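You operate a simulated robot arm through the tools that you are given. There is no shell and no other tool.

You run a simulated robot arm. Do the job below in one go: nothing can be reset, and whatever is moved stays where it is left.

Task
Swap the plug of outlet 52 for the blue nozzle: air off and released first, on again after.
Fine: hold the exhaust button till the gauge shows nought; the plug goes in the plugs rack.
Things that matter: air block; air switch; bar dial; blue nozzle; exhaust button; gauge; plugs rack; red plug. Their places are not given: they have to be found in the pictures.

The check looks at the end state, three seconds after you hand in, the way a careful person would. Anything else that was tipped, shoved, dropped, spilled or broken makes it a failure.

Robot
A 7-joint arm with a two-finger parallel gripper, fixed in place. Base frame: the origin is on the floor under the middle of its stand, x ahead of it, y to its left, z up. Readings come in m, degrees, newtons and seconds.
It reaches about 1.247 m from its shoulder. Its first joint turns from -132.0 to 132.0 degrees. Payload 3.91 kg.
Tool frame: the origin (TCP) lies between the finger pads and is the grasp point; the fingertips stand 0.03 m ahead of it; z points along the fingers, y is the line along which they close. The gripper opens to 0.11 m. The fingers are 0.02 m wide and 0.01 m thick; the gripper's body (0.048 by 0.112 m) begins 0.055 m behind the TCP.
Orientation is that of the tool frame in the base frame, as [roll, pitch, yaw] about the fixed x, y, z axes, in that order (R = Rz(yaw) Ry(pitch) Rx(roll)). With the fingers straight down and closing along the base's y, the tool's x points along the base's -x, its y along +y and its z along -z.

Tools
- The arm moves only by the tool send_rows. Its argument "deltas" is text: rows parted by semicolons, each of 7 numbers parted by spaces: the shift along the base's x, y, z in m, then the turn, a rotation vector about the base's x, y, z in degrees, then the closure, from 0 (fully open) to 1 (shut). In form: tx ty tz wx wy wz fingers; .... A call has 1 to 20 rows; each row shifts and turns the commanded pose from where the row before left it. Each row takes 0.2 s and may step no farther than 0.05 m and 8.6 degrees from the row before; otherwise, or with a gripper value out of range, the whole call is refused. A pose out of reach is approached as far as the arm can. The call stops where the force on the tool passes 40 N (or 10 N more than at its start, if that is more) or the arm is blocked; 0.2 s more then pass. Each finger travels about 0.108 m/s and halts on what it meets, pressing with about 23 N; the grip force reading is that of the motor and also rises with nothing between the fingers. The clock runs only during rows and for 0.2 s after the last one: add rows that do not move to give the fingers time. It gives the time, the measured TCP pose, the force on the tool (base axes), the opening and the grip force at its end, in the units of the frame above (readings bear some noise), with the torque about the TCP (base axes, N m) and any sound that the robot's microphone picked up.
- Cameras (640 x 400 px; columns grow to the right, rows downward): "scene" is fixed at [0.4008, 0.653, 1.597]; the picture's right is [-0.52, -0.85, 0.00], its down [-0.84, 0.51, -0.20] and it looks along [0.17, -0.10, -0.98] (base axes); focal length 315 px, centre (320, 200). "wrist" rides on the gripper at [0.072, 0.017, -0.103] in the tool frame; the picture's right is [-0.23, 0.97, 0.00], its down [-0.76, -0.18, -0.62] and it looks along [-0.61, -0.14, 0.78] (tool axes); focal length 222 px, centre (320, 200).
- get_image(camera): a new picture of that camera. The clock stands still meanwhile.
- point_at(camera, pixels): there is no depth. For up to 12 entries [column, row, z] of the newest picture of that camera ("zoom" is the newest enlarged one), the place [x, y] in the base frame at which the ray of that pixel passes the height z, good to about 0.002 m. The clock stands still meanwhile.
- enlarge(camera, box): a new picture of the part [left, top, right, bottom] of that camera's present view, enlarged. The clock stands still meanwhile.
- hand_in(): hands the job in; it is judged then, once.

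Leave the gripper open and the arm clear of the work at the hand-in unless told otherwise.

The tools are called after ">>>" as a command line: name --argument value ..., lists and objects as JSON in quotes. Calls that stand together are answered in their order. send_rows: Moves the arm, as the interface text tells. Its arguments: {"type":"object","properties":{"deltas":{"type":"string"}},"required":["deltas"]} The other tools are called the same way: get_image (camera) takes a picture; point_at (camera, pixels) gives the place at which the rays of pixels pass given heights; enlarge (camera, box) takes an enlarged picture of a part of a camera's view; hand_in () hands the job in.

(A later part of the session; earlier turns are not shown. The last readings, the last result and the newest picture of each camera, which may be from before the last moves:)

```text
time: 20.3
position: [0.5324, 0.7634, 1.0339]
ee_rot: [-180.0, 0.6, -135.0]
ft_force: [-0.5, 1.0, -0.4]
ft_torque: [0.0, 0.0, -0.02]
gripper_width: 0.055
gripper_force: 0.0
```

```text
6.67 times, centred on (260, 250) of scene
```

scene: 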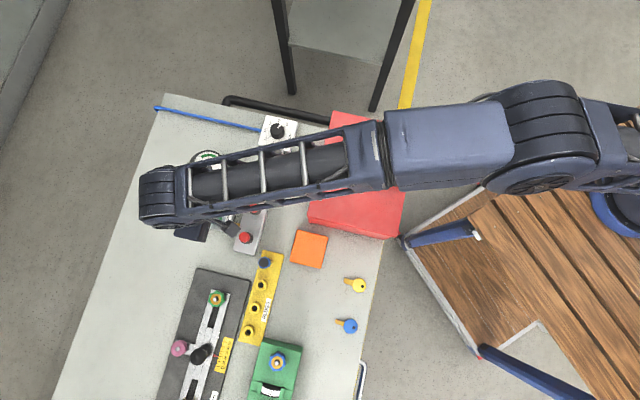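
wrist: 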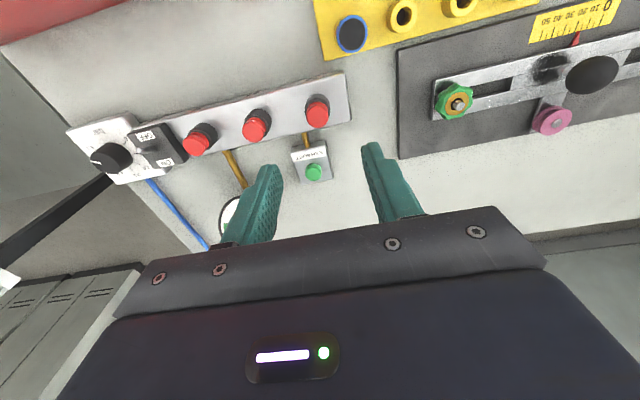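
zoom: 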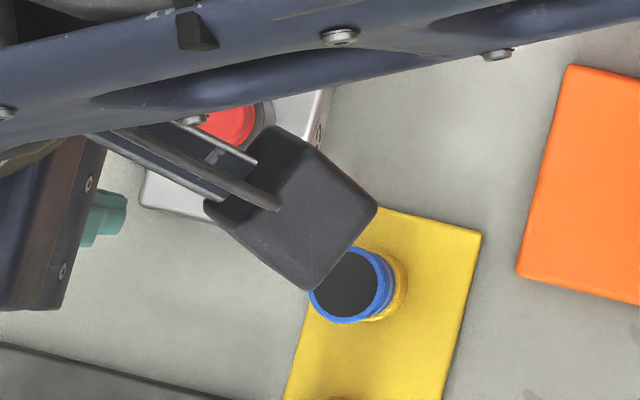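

The cap centre is at about (0.535, 0.762), with its top near z 0.912. I'll centre the tool, correct the 0.6° tilt, and lower with the fingers straddling the cap so the tips are at about z 0.897.

>>> send_rows --deltas "0.0026 -0.0014 0 -0.42 0.42 0 0.5; 0 0 -0.03 0 0 0 0.5; 0 0 -0.03 0 0 0 0.5; 0 0 -0.025 0 0 0 0.5; 0 0 0 0 0 0 0.5"

>>> get_image --camera "wrist"

>>> enlarge --camera "wrist" --box '[240, 60, 420, 200]'

```text
time: 21.5
position: [0.535, 0.7612, 0.9491]
ee_rot: [-180.0, 0.0, -135.1]
ft_force: [0.0, -0.2, 0.0]
ft_torque: [0.03, 0.01, -0.01]
gripper_width: 0.0548
gripper_force: 0.1
```

```text
taken
```

wrist: 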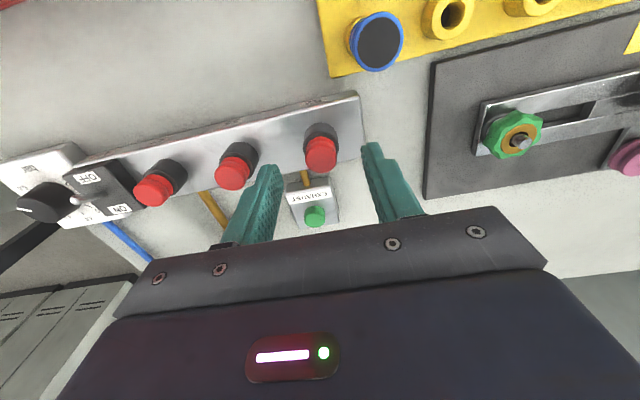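

```text
2.86 times, centred on (330, 130) of wrist
```

zoom: 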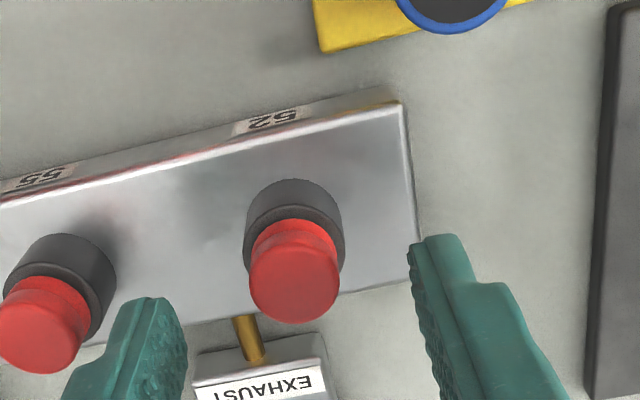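

The cap sits midway between the fingertips. To choose the gripping height, I'll find the heights of the cap bottom and collar using rays through points on their axis.

>>> point_at --camera "zoom" --pixels '[[294, 288, 0.9], [294, 288, 0.91], [294, 288, 0.92], [294, 250, 0.89], [294, 250, 0.9], [294, 250, 0.91], [294, 222, 0.87], [294, 222, 0.88], [294, 222, 0.89], [405, 105, 0.88], [410, 270, 0.88]]'

```text
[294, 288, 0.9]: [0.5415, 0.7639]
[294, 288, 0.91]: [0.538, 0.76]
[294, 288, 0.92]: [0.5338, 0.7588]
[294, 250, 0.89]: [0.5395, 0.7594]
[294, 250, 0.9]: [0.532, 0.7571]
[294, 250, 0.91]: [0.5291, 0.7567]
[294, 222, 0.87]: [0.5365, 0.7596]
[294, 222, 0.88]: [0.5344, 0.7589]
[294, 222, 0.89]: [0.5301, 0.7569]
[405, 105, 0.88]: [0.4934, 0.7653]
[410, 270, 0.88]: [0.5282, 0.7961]
```

The collar top is at about z 0.894 and the cap runs up to about 0.913. I'll lower to TCP z about 0.928 (tips at 0.898), so that only the red cap is gripped, then close.

>>> send_rows --deltas "0 0.0005 -0.0105 0 0 0 0.5; 0 0 -0.0105 0 0 0 0.5; 0 0 0 0 0 0 0.7; 0 0 0 0 0 0 1; 0 0 0 0 0 0 1; 0 0 0 0 0 0 1"

>>> enlarge --camera "wrist" --box '[240, 60, 420, 200]'

```text
time: 22.9
position: [0.536, 0.7609, 0.9275]
ee_rot: [179.8, 0.1, -135.0]
ft_force: [-0.3, 7.0, 1.5]
ft_torque: [0.32, -0.11, -0.01]
gripper_width: 0.027
gripper_force: 45.2
```

```text
2.86 times, centred on (330, 130) of wrist
```

zoom: 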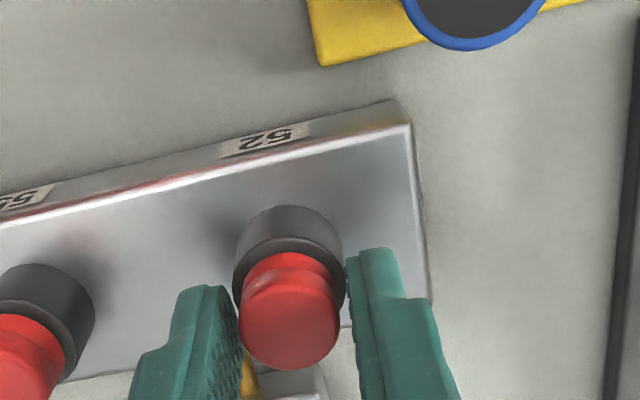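

The opening of 27 mm suggests that the tips are gripping the wider black collar and not the cap. I'll open, rise 6 mm, and close again.

>>> send_rows --deltas "0 0 0 0 0 0 0.6; 0 0 0 0 0 0 0.6; 0 0 0.006 0 0 0 0.6; 0 0 0 0 0 0 0.6; 0 0 0 0 0 0 1; 0 0 0 0 0 0 1; 0 0 0 0 0 0 1"

>>> enlarge --camera "wrist" --box '[240, 60, 420, 200]'

```text
time: 24.5
position: [0.5355, 0.761, 0.9354]
ee_rot: [-179.9, 0.0, -134.9]
ft_force: [-2.0, 2.2, -0.2]
ft_torque: [0.04, 0.03, 0.01]
gripper_width: 0.0193
gripper_force: 23.7
```

```text
2.86 times, centred on (330, 130) of wrist
```

zoom: 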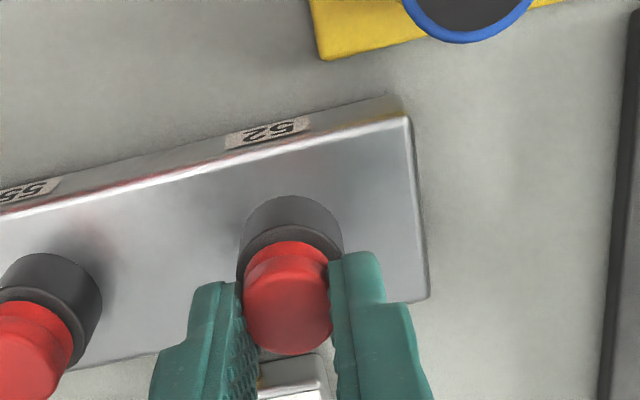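

The opening is now 19 mm, so the red cap itself is gripped. I'll pull straight up in small steps.

>>> send_rows --deltas "0 0 0.003 0 0 0 1; 0 0 0.003 0 0 0 1; 0 0 0.003 0 0 0 1; 0 0 0 0 0 0 1"

>>> enlarge --camera "wrist" --box '[240, 60, 420, 200]'

```text
time: 25.5
position: [0.5368, 0.7616, 0.9427]
ee_rot: [180.0, -0.1, -135.0]
ft_force: [0.5, 0.2, 0.1]
ft_torque: [-0.02, -0.01, -0.03]
gripper_width: 0.0191
gripper_force: 22.9
```

```text
2.86 times, centred on (330, 130) of wrist
```

zoom: 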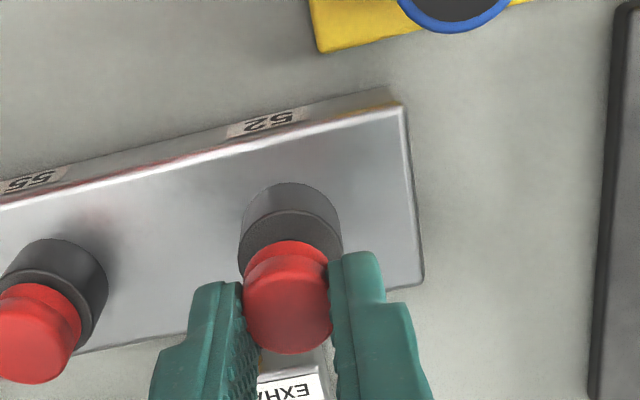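

The plug is rising with the fingers: more of the black collar shows, and the force is near zero. I'll continue up to clear it.

>>> send_rows --deltas "0 0 0.01 0 0 0 1; 0 0 0.015 0 0 0 1; 0 0 0.02 0 0 0 1; 0 0 0.02 0 0 0 1; 0 0 0.02 0 0 0 1; 0 0 0 0 0 0 1"

>>> get_image --camera "wrist"

>>> enlarge --camera "wrist" --box '[240, 60, 420, 200]'

>>> enlarge --camera "wrist" --box '[300, 0, 540, 120]'

```text
time: 26.9
position: [0.5343, 0.7619, 1.0282]
ee_rot: [180.0, -0.2, -135.0]
ft_force: [-0.2, -0.2, -0.4]
ft_torque: [0.0, -0.04, 0.0]
gripper_width: 0.0189
gripper_force: 23.2
```

```text
taken
```

wrist: 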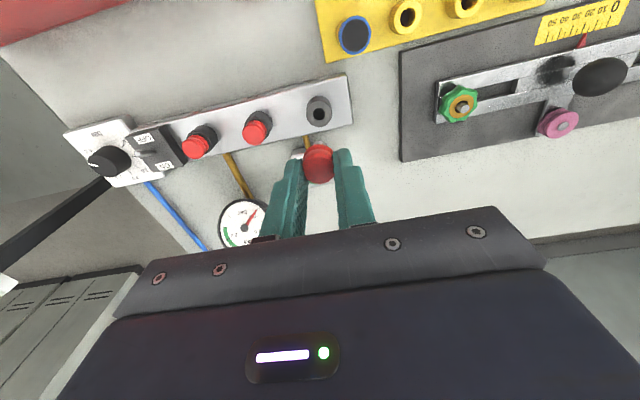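

```text
2.86 times, centred on (330, 130) of wrist
```

zoom: 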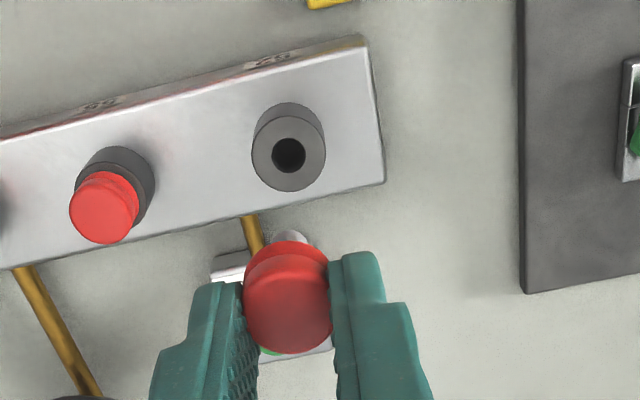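

```text
2.67 times, centred on (420, 60) of wrist
```

zoom: 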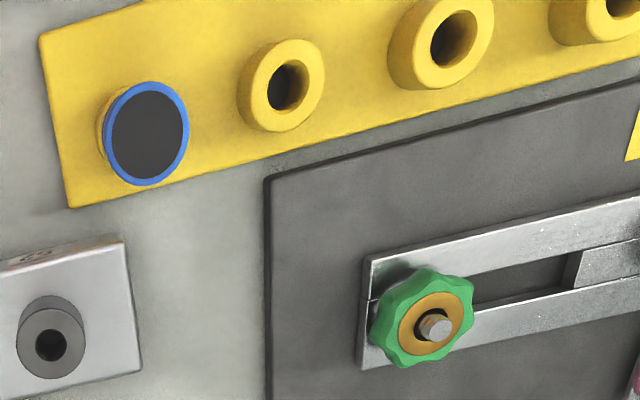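

The plug is out, and outlet 52's open socket is visible. I'll locate the rack holes and the socket by taking rays from the wrist zoom and the scene.

>>> point_at --camera "zoom" --pixels '[[288, 86, 0.87], [288, 86, 0.88], [288, 86, 0.89], [453, 40, 0.87], [453, 40, 0.88], [453, 40, 0.89], [51, 344, 0.89], [51, 344, 0.9], [150, 134, 0.9], [150, 134, 0.92]]'

>>> get_image --camera "scene"

>>> enlarge --camera "scene" --box '[230, 250, 310, 345]'

```text
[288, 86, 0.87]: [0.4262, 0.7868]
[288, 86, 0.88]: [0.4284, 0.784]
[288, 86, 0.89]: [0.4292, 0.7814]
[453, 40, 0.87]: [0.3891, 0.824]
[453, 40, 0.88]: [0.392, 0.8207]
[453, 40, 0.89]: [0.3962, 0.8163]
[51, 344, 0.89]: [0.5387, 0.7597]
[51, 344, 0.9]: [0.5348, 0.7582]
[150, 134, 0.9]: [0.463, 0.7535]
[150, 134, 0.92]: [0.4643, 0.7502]
```

```text
taken
```

scene: 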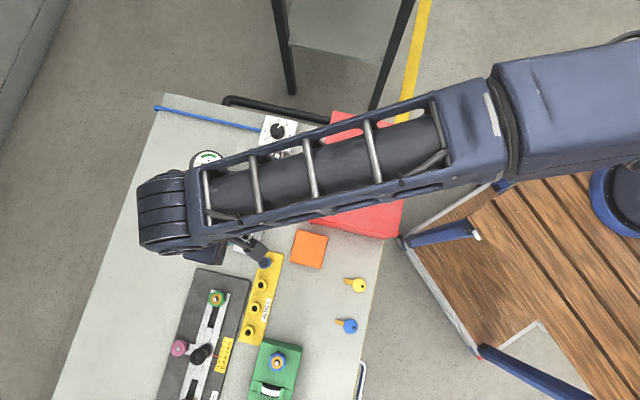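

```text
4.21 times, centred on (270, 298) of scene
```

zoom: 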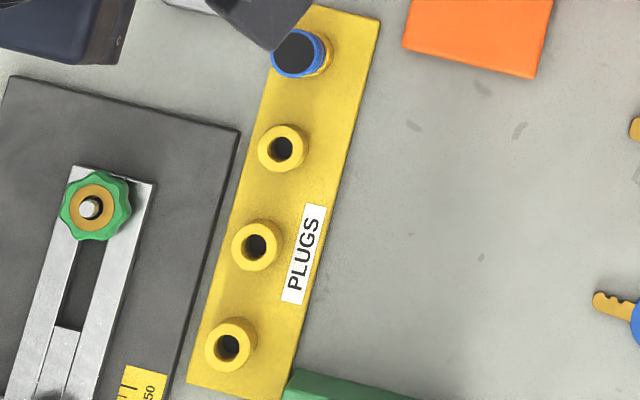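

I'll take scene rays through the rack holes, rim centres at zoom (281,149), (255,246) and (230,346), and through the nozzle top (296,54).

>>> point_at --camera "zoom" --pixels '[[281, 149, 0.87], [281, 149, 0.88], [281, 149, 0.89], [255, 246, 0.87], [255, 246, 0.88], [255, 246, 0.89], [229, 346, 0.88], [296, 54, 0.9], [296, 54, 0.92]]'

```text
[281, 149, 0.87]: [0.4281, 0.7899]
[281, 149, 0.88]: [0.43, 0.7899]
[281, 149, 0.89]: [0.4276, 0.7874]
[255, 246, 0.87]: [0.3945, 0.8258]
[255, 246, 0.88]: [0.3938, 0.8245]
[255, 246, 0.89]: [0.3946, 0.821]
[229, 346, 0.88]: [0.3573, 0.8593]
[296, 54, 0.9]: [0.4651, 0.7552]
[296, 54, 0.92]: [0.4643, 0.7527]
```

The rack hole spacing is 50 mm. Hole 3 (next to "PLUGS") is at about (0.3935, 0.8235), with free neighbours on both sides, so I'll use that one. I'll carry the plug over it at a safe height and look again.

>>> send_rows --deltas "-0.0352 0.0153 0.005 0 0 0 1; -0.0352 0.0153 0.005 0 0 0 1; -0.0352 0.0153 0 0 0 0 1; -0.0352 0.0153 0 0 0 0 1; 0 0 0 0 0 0 1; 0 0 0 0 0 0 1"

>>> get_image --camera "wrist"

>>> get_image --camera "scene"

```text
time: 28.3
position: [0.3946, 0.8234, 1.0371]
ee_rot: [180.0, 0.0, -135.1]
ft_force: [0.0, 0.0, -0.2]
ft_torque: [-0.01, 0.01, 0.0]
gripper_width: 0.019
gripper_force: 22.9
```

```text
taken
```

wrist: 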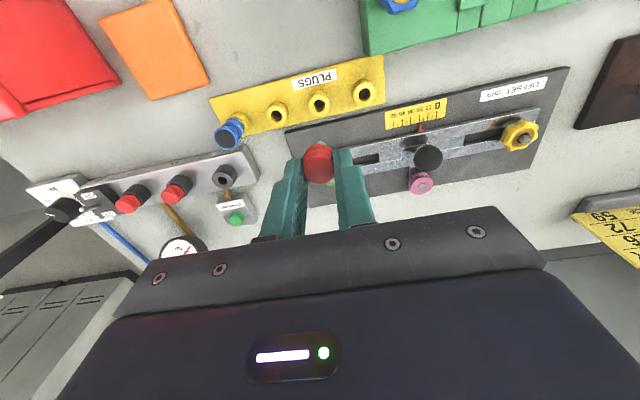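

```text
taken
```

scene: 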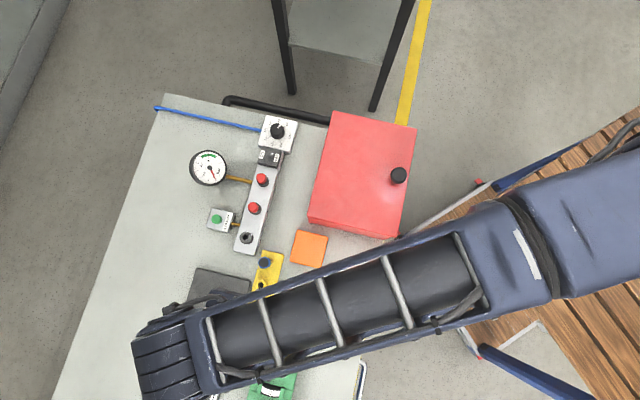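

Hole 3 appears at (319,102). I'll zoom in to refine it, and also refine the socket of outlet 52 in the scene view now that it's unobstructed.

>>> enlarge --camera "wrist" --box '[260, 60, 400, 190]'

>>> enlarge --camera "scene" --box '[220, 215, 290, 275]'

```text
3.08 times, centred on (330, 125) of wrist
```

zoom: 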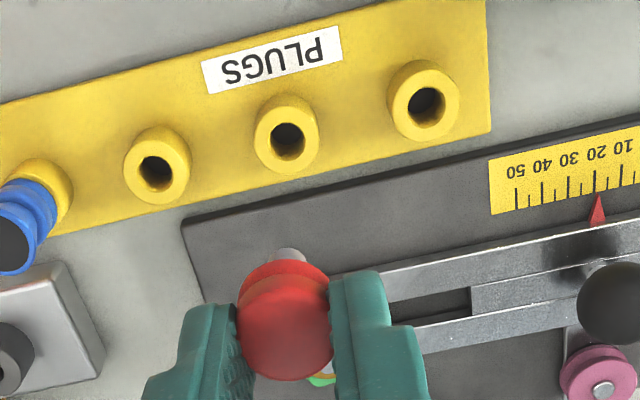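

```text
6.67 times, centred on (255, 245) of scene
```

zoom: 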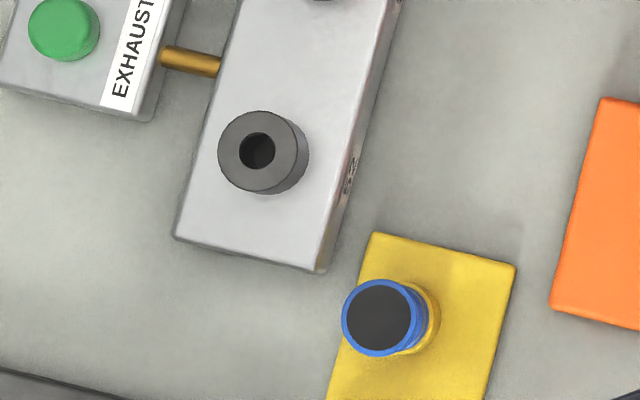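

Hole 3's rim centre is at wrist (319.5, 105.5), and the socket hole is at scene-zoom (257,150). I'll take rays for both.

>>> point_at --camera "wrist" --pixels '[[319.5, 105.5, 0.86], [319.5, 105.5, 0.87], [319.5, 105.5, 0.88], [319.5, 105.5, 0.89]]'

>>> point_at --camera "zoom" --pixels '[[257, 150, 0.89], [257, 150, 0.9], [257, 150, 0.91], [380, 318, 0.9], [380, 318, 0.92], [380, 318, 0.94], [409, 322, 0.88]]'

```text
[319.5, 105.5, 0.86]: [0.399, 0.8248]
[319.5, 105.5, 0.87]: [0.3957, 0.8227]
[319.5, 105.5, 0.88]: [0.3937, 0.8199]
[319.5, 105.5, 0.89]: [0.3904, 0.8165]
```

```text
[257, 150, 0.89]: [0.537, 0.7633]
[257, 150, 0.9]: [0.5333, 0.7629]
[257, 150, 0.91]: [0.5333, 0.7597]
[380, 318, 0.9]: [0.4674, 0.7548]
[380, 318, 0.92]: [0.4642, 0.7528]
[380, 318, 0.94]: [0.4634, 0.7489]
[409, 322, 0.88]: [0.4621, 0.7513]
```

The rim centre and TCP agree within about 1 mm (hole 3 at about (0.395, 0.824), rim z about 0.868). I'll lower to TCP z about 0.965 and check.

>>> send_rows --deltas "0.0004 0.0006 -0.03 0 0 0 1; 0 0 -0.03 0 0 0 1; 0 0 -0.012 0 0 0 1; 0 0 0 0 0 0 1"

>>> enlarge --camera "wrist" --box '[260, 60, 400, 190]'

```text
time: 29.3
position: [0.3953, 0.824, 0.9654]
ee_rot: [179.9, 0.1, -135.0]
ft_force: [0.0, -0.6, -1.0]
ft_torque: [0.02, 0.01, 0.01]
gripper_width: 0.0189
gripper_force: 23.1
```

```text
3.08 times, centred on (330, 125) of wrist
```

zoom: 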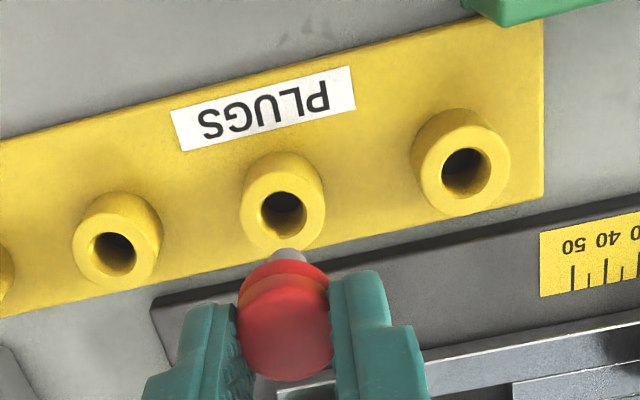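

The stem is visible above hole 3. I'll check the rim centre's ray from here (zoom (283,212)).

>>> point_at --camera "zoom" --pixels '[[283, 211, 0.86], [283, 211, 0.87], [283, 211, 0.88], [116, 251, 0.87], [463, 172, 0.87]]'

```text
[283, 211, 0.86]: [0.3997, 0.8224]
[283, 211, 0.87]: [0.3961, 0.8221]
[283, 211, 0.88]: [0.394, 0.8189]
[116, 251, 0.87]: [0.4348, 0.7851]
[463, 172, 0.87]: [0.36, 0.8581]
```

The wrist and scene estimates straddle the current position, so I'll keep it and lower slowly while watching forces.

>>> send_rows --deltas "0 0 -0.005 0 0 0 1; 0 0 -0.005 0 0 0 1; 0 0 -0.005 0 0 0 1; 0 0 -0.005 0 0 0 1; 0 0 0 0 0 0 1"

>>> enlarge --camera "wrist" --box '[260, 60, 400, 190]'

```text
time: 30.5
position: [0.3948, 0.8229, 0.9452]
ee_rot: [179.9, -0.1, -135.0]
ft_force: [0.0, -0.2, 0.4]
ft_torque: [-0.01, 0.02, 0.05]
gripper_width: 0.0189
gripper_force: 22.7
```

```text
3.08 times, centred on (330, 125) of wrist
```

zoom: 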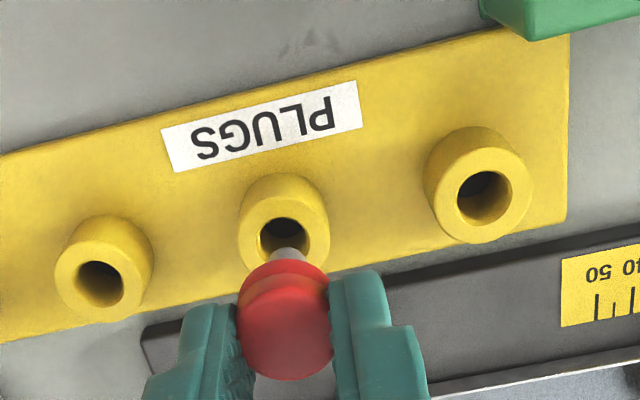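

The stem is about to enter the hole, perhaps 1 mm right of its centre in the picture. I'll nudge +u by about 0.8 mm and continue down.

>>> send_rows --deltas "0.0006 -0.0005 -0.003 0 0 0 1; 0 0 -0.005 0 0 0 1; 0 0 -0.005 0 0 0 1; 0 0 0 0 0 0 1"

>>> enlarge --camera "wrist" --box '[260, 60, 400, 190]'

```text
time: 31.5
position: [0.3965, 0.8226, 0.9324]
ee_rot: [-180.0, -0.1, -135.0]
ft_force: [-3.0, -2.1, -0.9]
ft_torque: [-0.08, 0.18, -0.02]
gripper_width: 0.0192
gripper_force: 22.6
```

```text
3.08 times, centred on (330, 125) of wrist
```

zoom: 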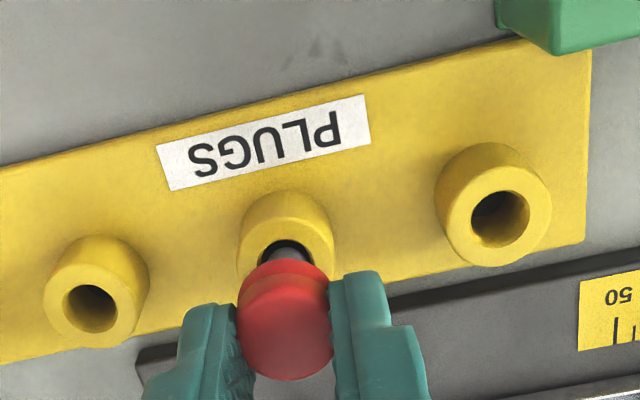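

The stem is inside the hole, with a small side force of about 3.6 N towards -v. I'll ease 1 mm to -v and keep lowering.

>>> send_rows --deltas "-0.0008 -0.0008 0 0 0 0 1; 0 0 -0.005 0 0 0 1; 0 0 -0.005 0 0 0 1; 0 0 0 0 0 0 1"

>>> enlarge --camera "wrist" --box '[260, 60, 400, 190]'

```text
time: 32.5
position: [0.3953, 0.823, 0.923]
ee_rot: [-180.0, -0.1, -135.1]
ft_force: [0.1, 0.2, -0.4]
ft_torque: [0.03, 0.01, -0.02]
gripper_width: 0.0189
gripper_force: 23.2
```

```text
3.08 times, centred on (330, 125) of wrist
```

zoom: 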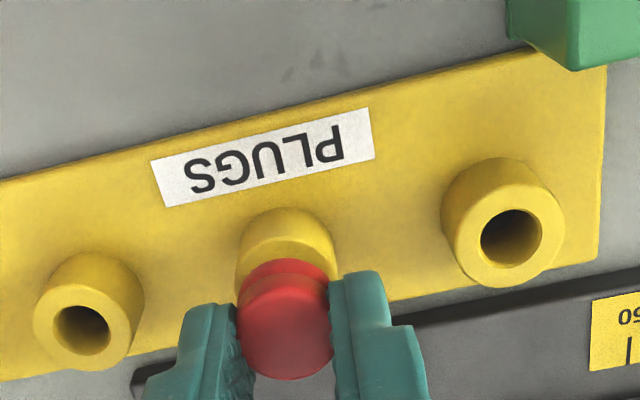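

Forces are back to zero and the cap is close to the rim. I'll continue down in 3 mm steps until it seats.

>>> send_rows --deltas "0 0 -0.003 0 0 0 1; 0 0 -0.003 0 0 0 1; 0 0 -0.003 0 0 0 1; 0 0 0 0 0 0 1"

>>> enlarge --camera "wrist" --box '[260, 60, 400, 190]'

```text
time: 33.5
position: [0.3951, 0.8218, 0.9146]
ee_rot: [180.0, 0.2, -135.0]
ft_force: [0.9, 2.9, 17.3]
ft_torque: [0.11, -0.07, -0.02]
gripper_width: 0.0203
gripper_force: 22.7
```

```text
3.08 times, centred on (330, 125) of wrist
```

zoom: 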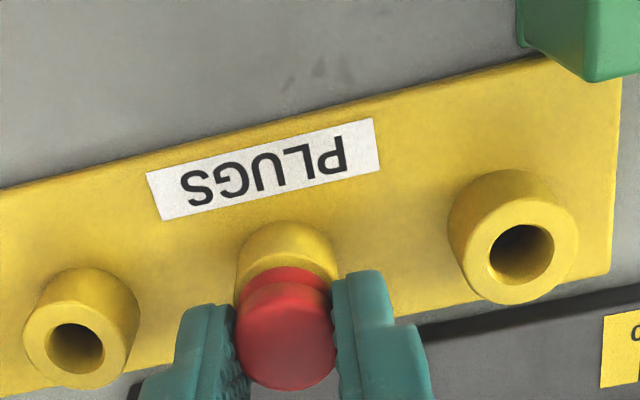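

The plug is seated on the rim (17 N upward force). I'll release the fingers slightly, then rise straight up and check that it stands in the rack.

>>> send_rows --deltas "0 0 0.001 0 0 0 0.75; 0 0 0 0 0 0 0.65; 0 0 0 0 0 0 0.65; 0 0 0.02 0 0 0 0.65; 0 0 0.04 0 0 0 0.65; 0 0 0.04 0 0 0 0.65; 0 0 0 0 0 0 0.65"

>>> get_image --camera "wrist"

>>> enlarge --camera "wrist" --box '[220, 60, 400, 190]'

```text
time: 35.1
position: [0.3952, 0.8214, 1.0145]
ee_rot: [180.0, -0.1, -135.1]
ft_force: [-0.3, 0.2, -0.4]
ft_torque: [0.03, -0.01, 0.01]
gripper_width: 0.0385
gripper_force: 0.0
```

```text
taken
```

wrist: 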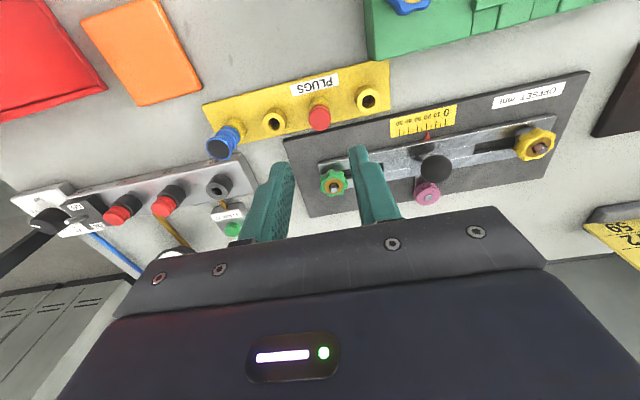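

```text
3.08 times, centred on (310, 125) of wrist
```

zoom: 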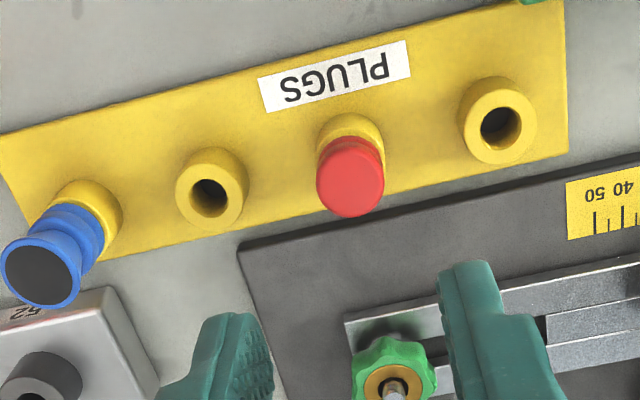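

The red plug stands upright in hole 3. Next I'll measure the nozzle's height using rays through its rim (zoom (40,276)) and waist.

>>> point_at --camera "zoom" --pixels '[[40, 276, 0.9], [40, 276, 0.91], [40, 276, 0.92], [40, 276, 0.93], [40, 276, 0.94], [58, 240, 0.91], [58, 240, 0.92], [75, 222, 0.9], [75, 222, 0.89], [351, 185, 0.88], [351, 185, 0.9]]'

```text
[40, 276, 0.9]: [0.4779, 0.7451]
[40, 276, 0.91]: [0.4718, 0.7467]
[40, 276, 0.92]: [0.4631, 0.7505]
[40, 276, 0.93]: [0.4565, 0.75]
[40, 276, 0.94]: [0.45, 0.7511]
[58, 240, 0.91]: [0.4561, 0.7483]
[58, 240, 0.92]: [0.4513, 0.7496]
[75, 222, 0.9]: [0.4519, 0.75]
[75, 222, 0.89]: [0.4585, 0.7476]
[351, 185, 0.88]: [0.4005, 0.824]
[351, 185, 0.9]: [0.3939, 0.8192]
```

The nozzle's rim top is at about z 0.92 and its axis at about (0.464, 0.753). I'll move above it with the fingers about 60 mm open and look closely.

>>> send_rows --deltas "0.0172 -0.0171 0.004 0 0 0 0.5; 0.0172 -0.0171 0.004 0 0 0 0.45; 0.0172 -0.0171 0 0 0 0 0.45; 0.0172 -0.0171 0 0 0 0 0.45; 0 0 0 0 0 0 0.45; 0 0 0 0 0 0 0.45"

>>> get_image --camera "wrist"

>>> enlarge --camera "wrist" --box '[260, 60, 400, 190]'

```text
time: 36.5
position: [0.4636, 0.7541, 1.0225]
ee_rot: [-180.0, 0.0, -135.0]
ft_force: [-0.1, -0.3, 0.1]
ft_torque: [0.0, 0.02, 0.03]
gripper_width: 0.0606
gripper_force: 0.1
```

```text
taken
```

wrist: 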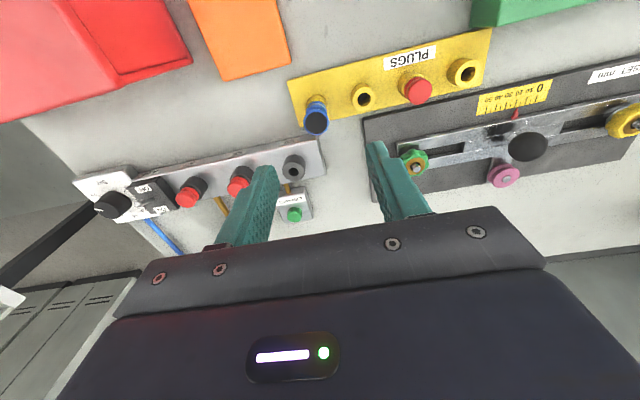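

```text
3.08 times, centred on (330, 125) of wrist
```

zoom: 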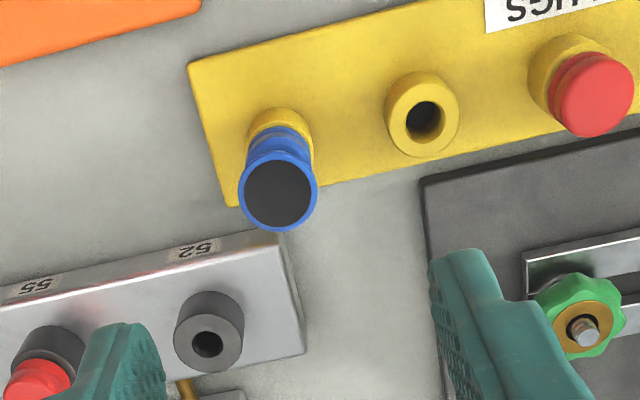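

The nozzle top centre is at zoom (278,194) and the outlet 52 hole at (207,345). I'll take rays for both.

>>> point_at --camera "zoom" --pixels '[[278, 193, 0.91], [278, 193, 0.92], [278, 193, 0.93], [281, 125, 0.87], [281, 125, 0.88], [207, 343, 0.89], [207, 343, 0.9], [423, 118, 0.87], [423, 118, 0.88]]'

```text
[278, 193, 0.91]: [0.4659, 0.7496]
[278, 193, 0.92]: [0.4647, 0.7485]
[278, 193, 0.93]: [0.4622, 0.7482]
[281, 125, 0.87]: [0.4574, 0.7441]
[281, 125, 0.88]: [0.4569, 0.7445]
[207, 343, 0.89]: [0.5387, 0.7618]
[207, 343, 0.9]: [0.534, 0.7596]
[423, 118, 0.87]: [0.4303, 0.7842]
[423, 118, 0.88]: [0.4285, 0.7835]
```

The nozzle centre estimate is (0.4652, 0.7515). I'll centre there, lower to TCP z about 0.953 and look again.

>>> send_rows --deltas "0.0014 -0.0025 -0.03 0 0 0 0.45; 0 0 -0.025 0 0 0 0.45; 0 0 -0.014 0 0 0 0.45; 0 0 0 0 0 0 0.45"

>>> enlarge --camera "wrist" --box '[240, 80, 400, 200]'

>>> enlarge --camera "scene" --box '[220, 215, 300, 285]'

```text
time: 37.5
position: [0.465, 0.7512, 0.9552]
ee_rot: [179.9, -0.2, -135.0]
ft_force: [-0.6, -0.3, -1.8]
ft_torque: [0.0, -0.02, 0.0]
gripper_width: 0.0603
gripper_force: 0.1
```

```text
3.33 times, centred on (320, 140) of wrist
```

zoom: 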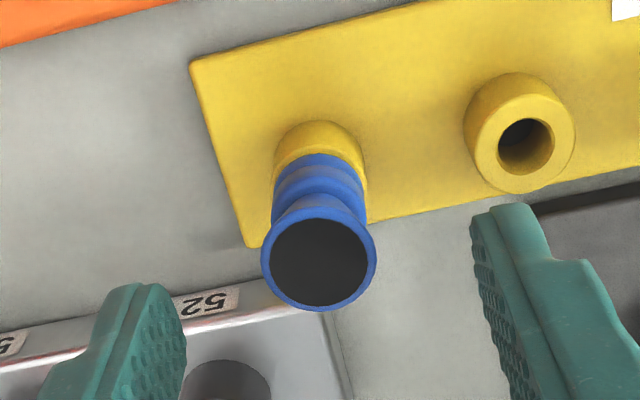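

```text
5.71 times, centred on (260, 250) of scene
```

zoom: 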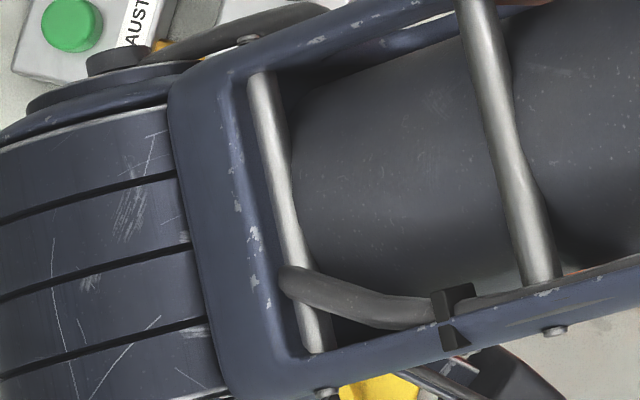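

The nozzle rim is centred between the fingers. I'll lower to TCP z about 0.923 (tips at 0.893, beside the ribbed body) and close.

>>> send_rows --deltas "0 0 -0.012 0 0 0 0.45; 0 0 -0.012 0 0 0 0.45; 0 0 -0.008 0 0 0 0.5; 0 0 0 0 0 0 0.65; 0 0 0 0 0 0 1; 0 0 0 0 0 0 1; 0 0 0 0 0 0 1"

>>> enlarge --camera "wrist" --box '[240, 80, 400, 200]'

```text
time: 39.1
position: [0.4653, 0.7515, 0.9224]
ee_rot: [-180.0, 0.1, -135.0]
ft_force: [0.8, -0.1, 0.2]
ft_torque: [-0.05, 0.02, -0.01]
gripper_width: 0.0217
gripper_force: 23.3
```

```text
3.33 times, centred on (320, 140) of wrist
```

zoom: 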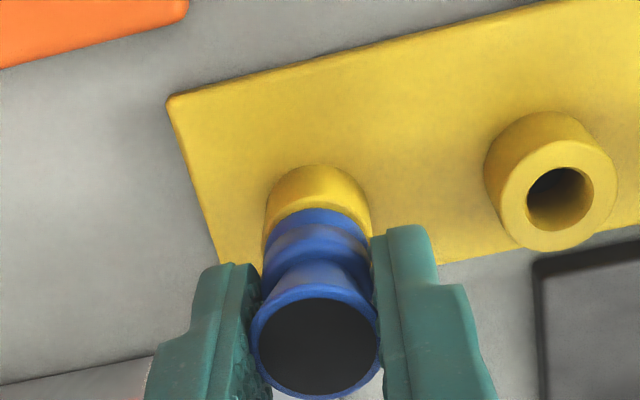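

It grips at 21.7 mm with no side load. I'll pull the nozzle straight up slowly.

>>> send_rows --deltas "0 0 0.003 0 0 0 1; 0 0 0.004 0 0 0 1; 0 0 0.005 0 0 0 1; 0 0 0 0 0 0 1"

>>> enlarge --camera "wrist" --box '[240, 80, 400, 200]'

```text
time: 40.1
position: [0.4653, 0.7514, 0.9343]
ee_rot: [-180.0, -0.1, -135.0]
ft_force: [0.8, -0.8, 0.0]
ft_torque: [0.02, -0.01, 0.0]
gripper_width: 0.0219
gripper_force: 22.8
```

```text
3.33 times, centred on (320, 140) of wrist
```

zoom: 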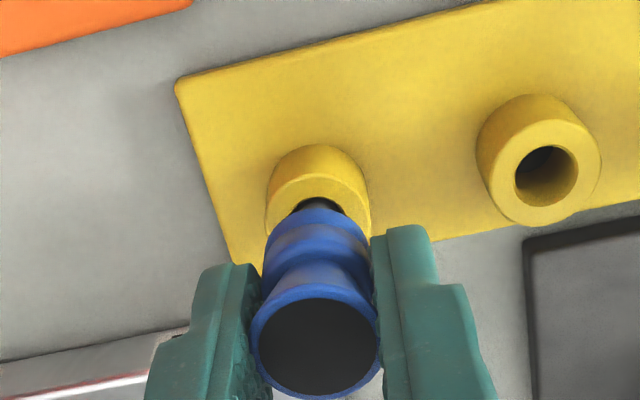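

It lifts freely. I'll raise it well clear, then move over outlet 52.

>>> send_rows --deltas "0 0 0.015 0 0 0 1; 0 0 0.025 0 0 0 1; 0 0 0.03 0 0 0 1; 0 0 0.025 0 0 0 1; 0.0235 0.0033 0 0 0 0 1; 0.0235 0.0033 0 0 0 0 1; 0.0235 0.0033 0 0 0 0 1; 0 0 0 0 0 0 1; 0 0 0 0 0 0 1"

>>> get_image --camera "wrist"

>>> enlarge --camera "wrist" --box '[240, 80, 400, 200]'

```text
time: 42.1
position: [0.5364, 0.7606, 1.0298]
ee_rot: [180.0, -0.1, -135.0]
ft_force: [-0.1, 0.2, -0.1]
ft_torque: [-0.01, -0.02, -0.04]
gripper_width: 0.0219
gripper_force: 22.6
```

```text
taken
```

wrist: 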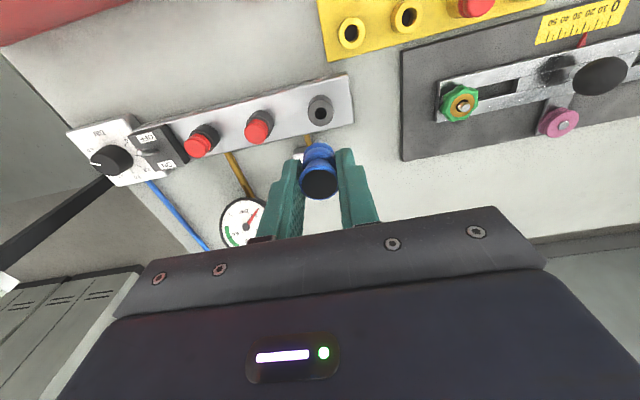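

```text
3.33 times, centred on (320, 140) of wrist
```

zoom: 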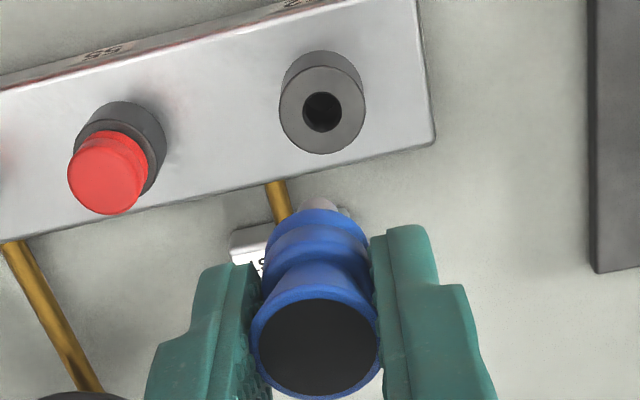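

The socket hole is at (320.7, 113.6), within about 1 mm of the tool axis. I'll nudge slightly and lower to TCP z about 0.985 for a check.

>>> send_rows --deltas "-0.0008 -0.0001 -0.02 0 0 0 1; 0 0 -0.02 0 0 0 1; 0 0 -0.005 0 0 0 1; 0 0 0 0 0 0 1"

>>> enlarge --camera "wrist" --box '[240, 80, 400, 200]'

```text
time: 43.1
position: [0.5349, 0.7601, 0.9835]
ee_rot: [-179.9, 0.0, -135.1]
ft_force: [0.0, 0.1, 0.3]
ft_torque: [-0.02, 0.05, -0.01]
gripper_width: 0.022
gripper_force: 23.1
```

```text
3.33 times, centred on (320, 140) of wrist
```

zoom: 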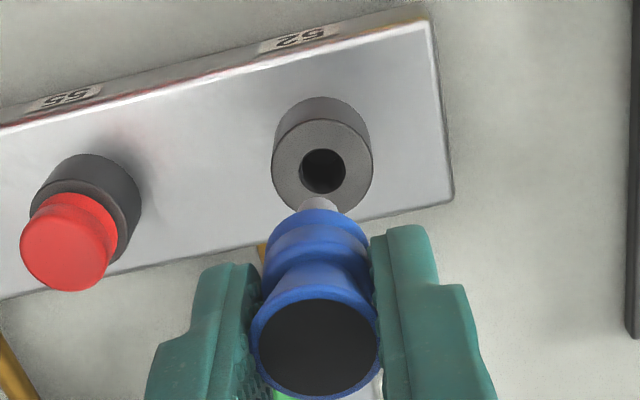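

The hole (zoom (322,172)) lies within about 0.5 mm of the tool axis. I'll lower slowly into the socket.

>>> send_rows --deltas "-0.0002 0.0004 -0.004 0 0 0 1; 0 0 -0.004 0 0 0 1; 0 0 -0.004 0 0 0 1; 0 0 -0.004 0 0 0 1; 0 0 0 0 0 0 1"

>>> enlarge --camera "wrist" --box '[240, 80, 400, 200]'

```text
time: 44.3
position: [0.5349, 0.7596, 0.9685]
ee_rot: [-180.0, -0.1, -135.0]
ft_force: [0.1, -0.5, -0.1]
ft_torque: [0.0, -0.01, 0.02]
gripper_width: 0.0218
gripper_force: 22.7
```

```text
3.33 times, centred on (320, 140) of wrist
```

zoom: 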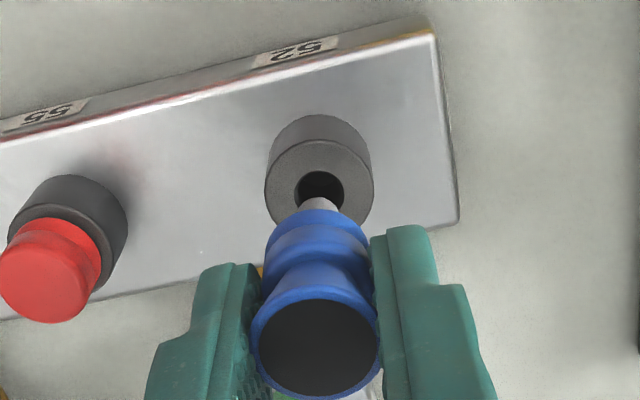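

Still aligned, with the stem now at the hole. I'll go on down in 4 mm steps.

>>> send_rows --deltas "0 0 -0.004 0 0 0 1; 0 0 -0.004 0 0 0 1; 0 0 -0.004 0 0 0 1; 0 0 0 0 0 0 1"

>>> enlarge --camera "wrist" --box '[240, 80, 400, 200]'

```text
time: 45.3
position: [0.5357, 0.7617, 0.9547]
ee_rot: [179.9, 0.1, -135.1]
ft_force: [-0.8, 1.1, -0.9]
ft_torque: [0.02, 0.01, 0.02]
gripper_width: 0.022
gripper_force: 22.4
```

```text
3.33 times, centred on (320, 140) of wrist
```

zoom: 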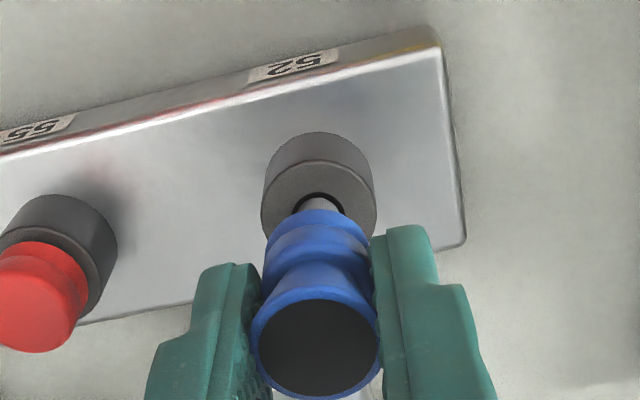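

The stem is in the socket with negligible force. I'll continue to seat it.

>>> send_rows --deltas "0 0 -0.004 0 0 0 1; 0 0 -0.004 0 0 0 1; 0 0 -0.003 0 0 0 1; 0 0 0 0 0 0 1"

>>> enlarge --camera "wrist" --box '[240, 80, 400, 200]'

```text
time: 46.3
position: [0.5344, 0.7609, 0.9454]
ee_rot: [-179.9, -0.1, -135.0]
ft_force: [0.1, -0.1, 0.0]
ft_torque: [-0.04, 0.01, 0.0]
gripper_width: 0.0215
gripper_force: 22.7
```

```text
3.33 times, centred on (320, 140) of wrist
```

zoom: 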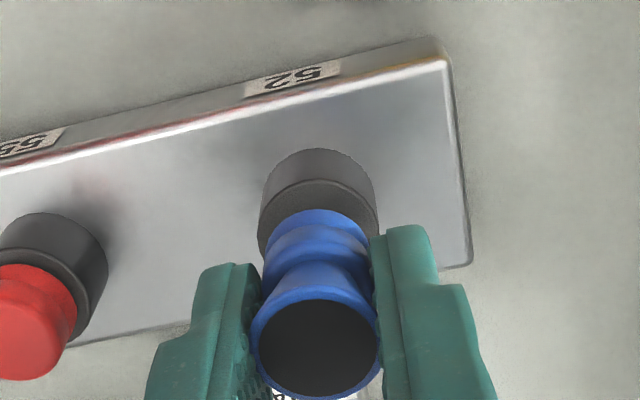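

The body is nearly down on the collar. I'll take 2 mm steps until I feel it seat.

>>> send_rows --deltas "0 0 -0.002 0 0 0 1; 0 0 -0.002 0 0 0 1; 0 0 -0.002 0 0 0 1; 0 0 0 0 0 0 1"

>>> enlarge --camera "wrist" --box '[240, 80, 400, 200]'

```text
time: 47.3
position: [0.5344, 0.7615, 0.9389]
ee_rot: [-180.0, 0.0, -134.9]
ft_force: [-0.1, 0.1, 0.1]
ft_torque: [-0.04, -0.02, -0.02]
gripper_width: 0.0218
gripper_force: 22.7
```

```text
3.33 times, centred on (320, 140) of wrist
```

zoom: 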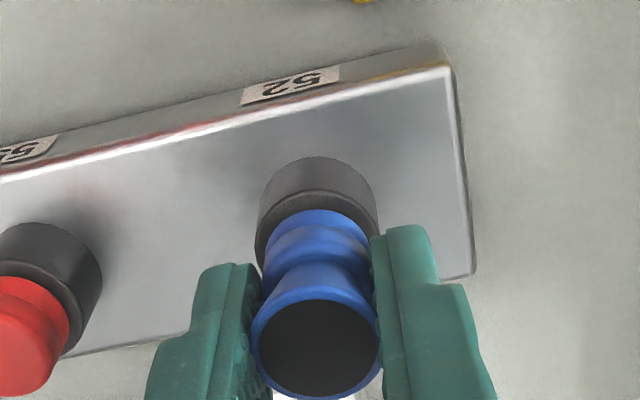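

No contact yet at 0.939. I'll continue in 2 mm steps.

>>> send_rows --deltas "0 0 -0.002 0 0 0 1; 0 0 -0.002 0 0 0 1; 0 0 0 0 0 0 1"

>>> enlarge --camera "wrist" --box '[240, 80, 400, 200]'

```text
time: 48.1
position: [0.5346, 0.7614, 0.9364]
ee_rot: [179.9, 0.0, -135.0]
ft_force: [0.6, 0.5, 15.6]
ft_torque: [-0.03, 0.01, 0.0]
gripper_width: 0.0214
gripper_force: 23.0
```

```text
3.33 times, centred on (320, 140) of wrist
```

zoom: 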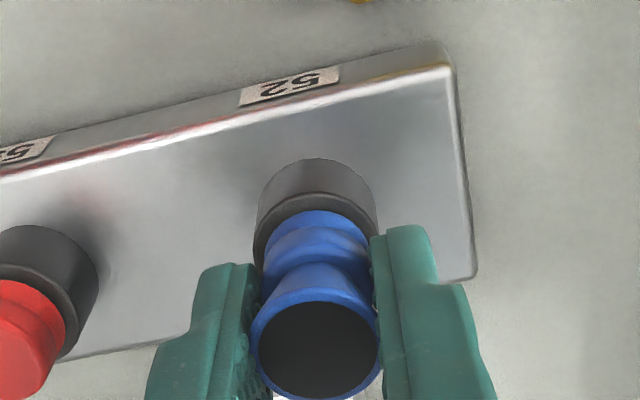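

Contact at 15.6 N. I'll press 2–3 mm more to make sure it is fully seated, watching for a snap or the stop.

>>> send_rows --deltas "0 0 -0.0015 0 0 0 1; 0 0 -0.0015 0 0 0 1; 0 0 0 0 0 0 1; 0 0 0 0 0 0 1"

>>> enlarge --camera "wrist" --box '[240, 80, 400, 200]'

```text
time: 49.1
position: [0.5338, 0.7602, 0.9321]
ee_rot: [179.9, -0.1, -135.0]
ft_force: [0.6, 1.0, 17.7]
ft_torque: [0.0, -0.05, 0.03]
gripper_width: 0.0212
gripper_force: 22.8
```

```text
3.33 times, centred on (320, 140) of wrist
```

zoom: 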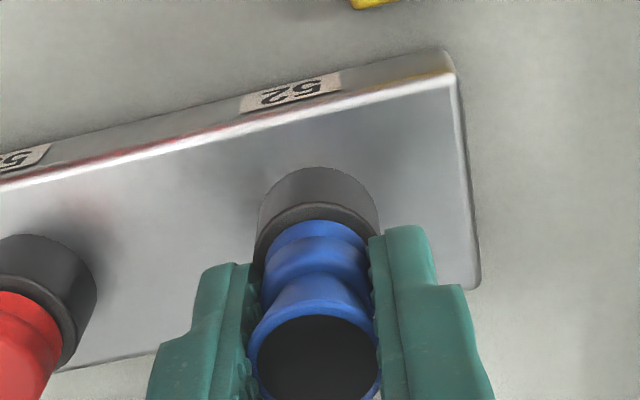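

The force stays about 17 N while the nozzle slides up a little in the fingers, so it is against a stop. I'll release, rise and inspect how it sits.

>>> send_rows --deltas "0 0 0.001 0 0 0 0.75; 0 0 0 0 0 0 0.6; 0 0 0 0 0 0 0.6; 0 0 0.02 0 0 0 0.6; 0 0 0.04 0 0 0 0.6; 0 0 0.04 0 0 0 0.6; 0 0 0 0 0 0 0.6"

>>> get_image --camera "wrist"

>>> enlarge --camera "wrist" --box '[240, 60, 400, 180]'

```text
time: 50.7
position: [0.536, 0.762, 1.0326]
ee_rot: [179.9, -0.2, -135.0]
ft_force: [0.0, 0.0, -0.4]
ft_torque: [-0.03, -0.03, 0.0]
gripper_width: 0.0442
gripper_force: 0.0
```

```text
taken
```

wrist: 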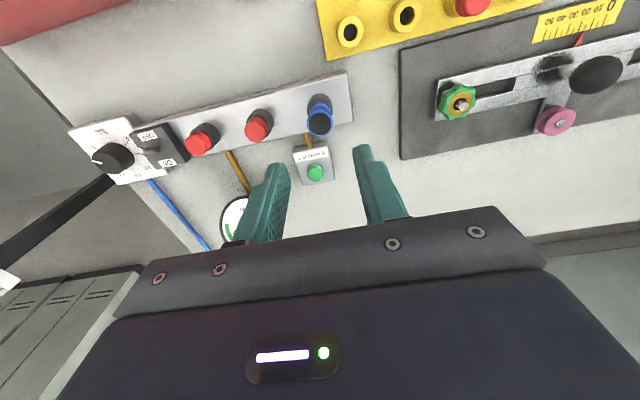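

```text
3.33 times, centred on (320, 120) of wrist
```

zoom: 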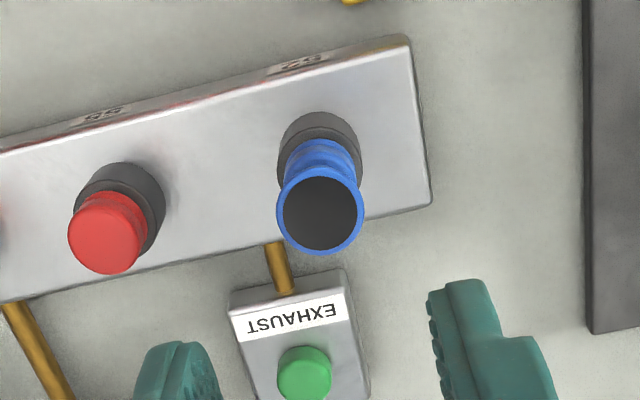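

The nozzle stands upright in outlet 52. I'll back off towards the robot and tilt about 40° to check from the side that there's no gap at the collar.

>>> send_rows --deltas "-0.02 -0.018 0.004 0 0 0 0.6; -0.02 -0.018 0 5.66 -5.66 0 0.6; -0.02 -0.018 0 5.66 -5.66 0 0.6; -0.02 -0.018 0 5.66 -5.66 0 0.6; -0.02 -0.018 0 5.66 -5.66 0 0.6; 0 0 -0.01 5.66 -5.66 0 0.6; 0 0 0 0 0 0 0.6"

>>> get_image --camera "wrist"

>>> enlarge --camera "wrist" --box '[240, 70, 400, 190]'

```text
time: 52.3
position: [0.4341, 0.6717, 1.0267]
ee_rot: [179.9, 40.0, -135.0]
ft_force: [-0.3, 0.0, 0.1]
ft_torque: [0.01, 0.03, -0.03]
gripper_width: 0.0436
gripper_force: 0.1
```

```text
taken
```

wrist: 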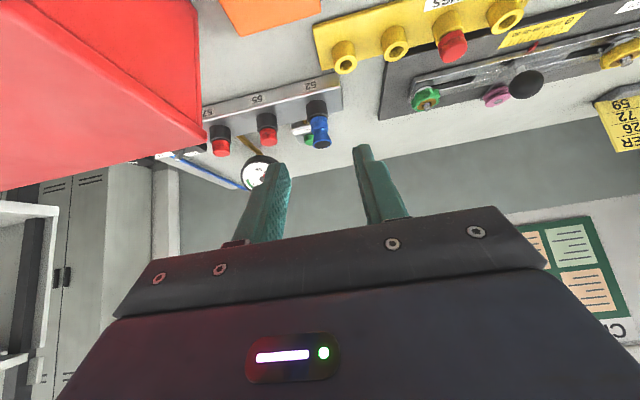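

```text
3.33 times, centred on (320, 130) of wrist
```

zoom: 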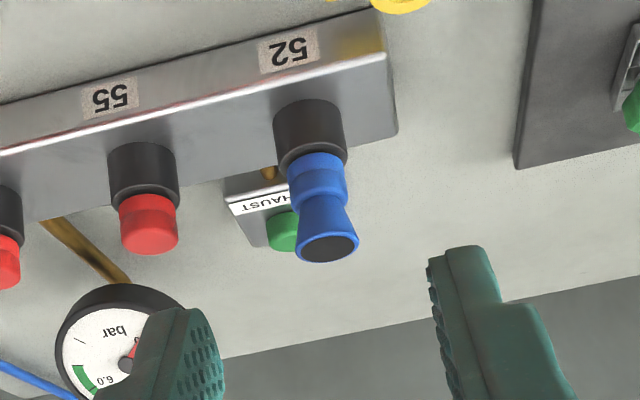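

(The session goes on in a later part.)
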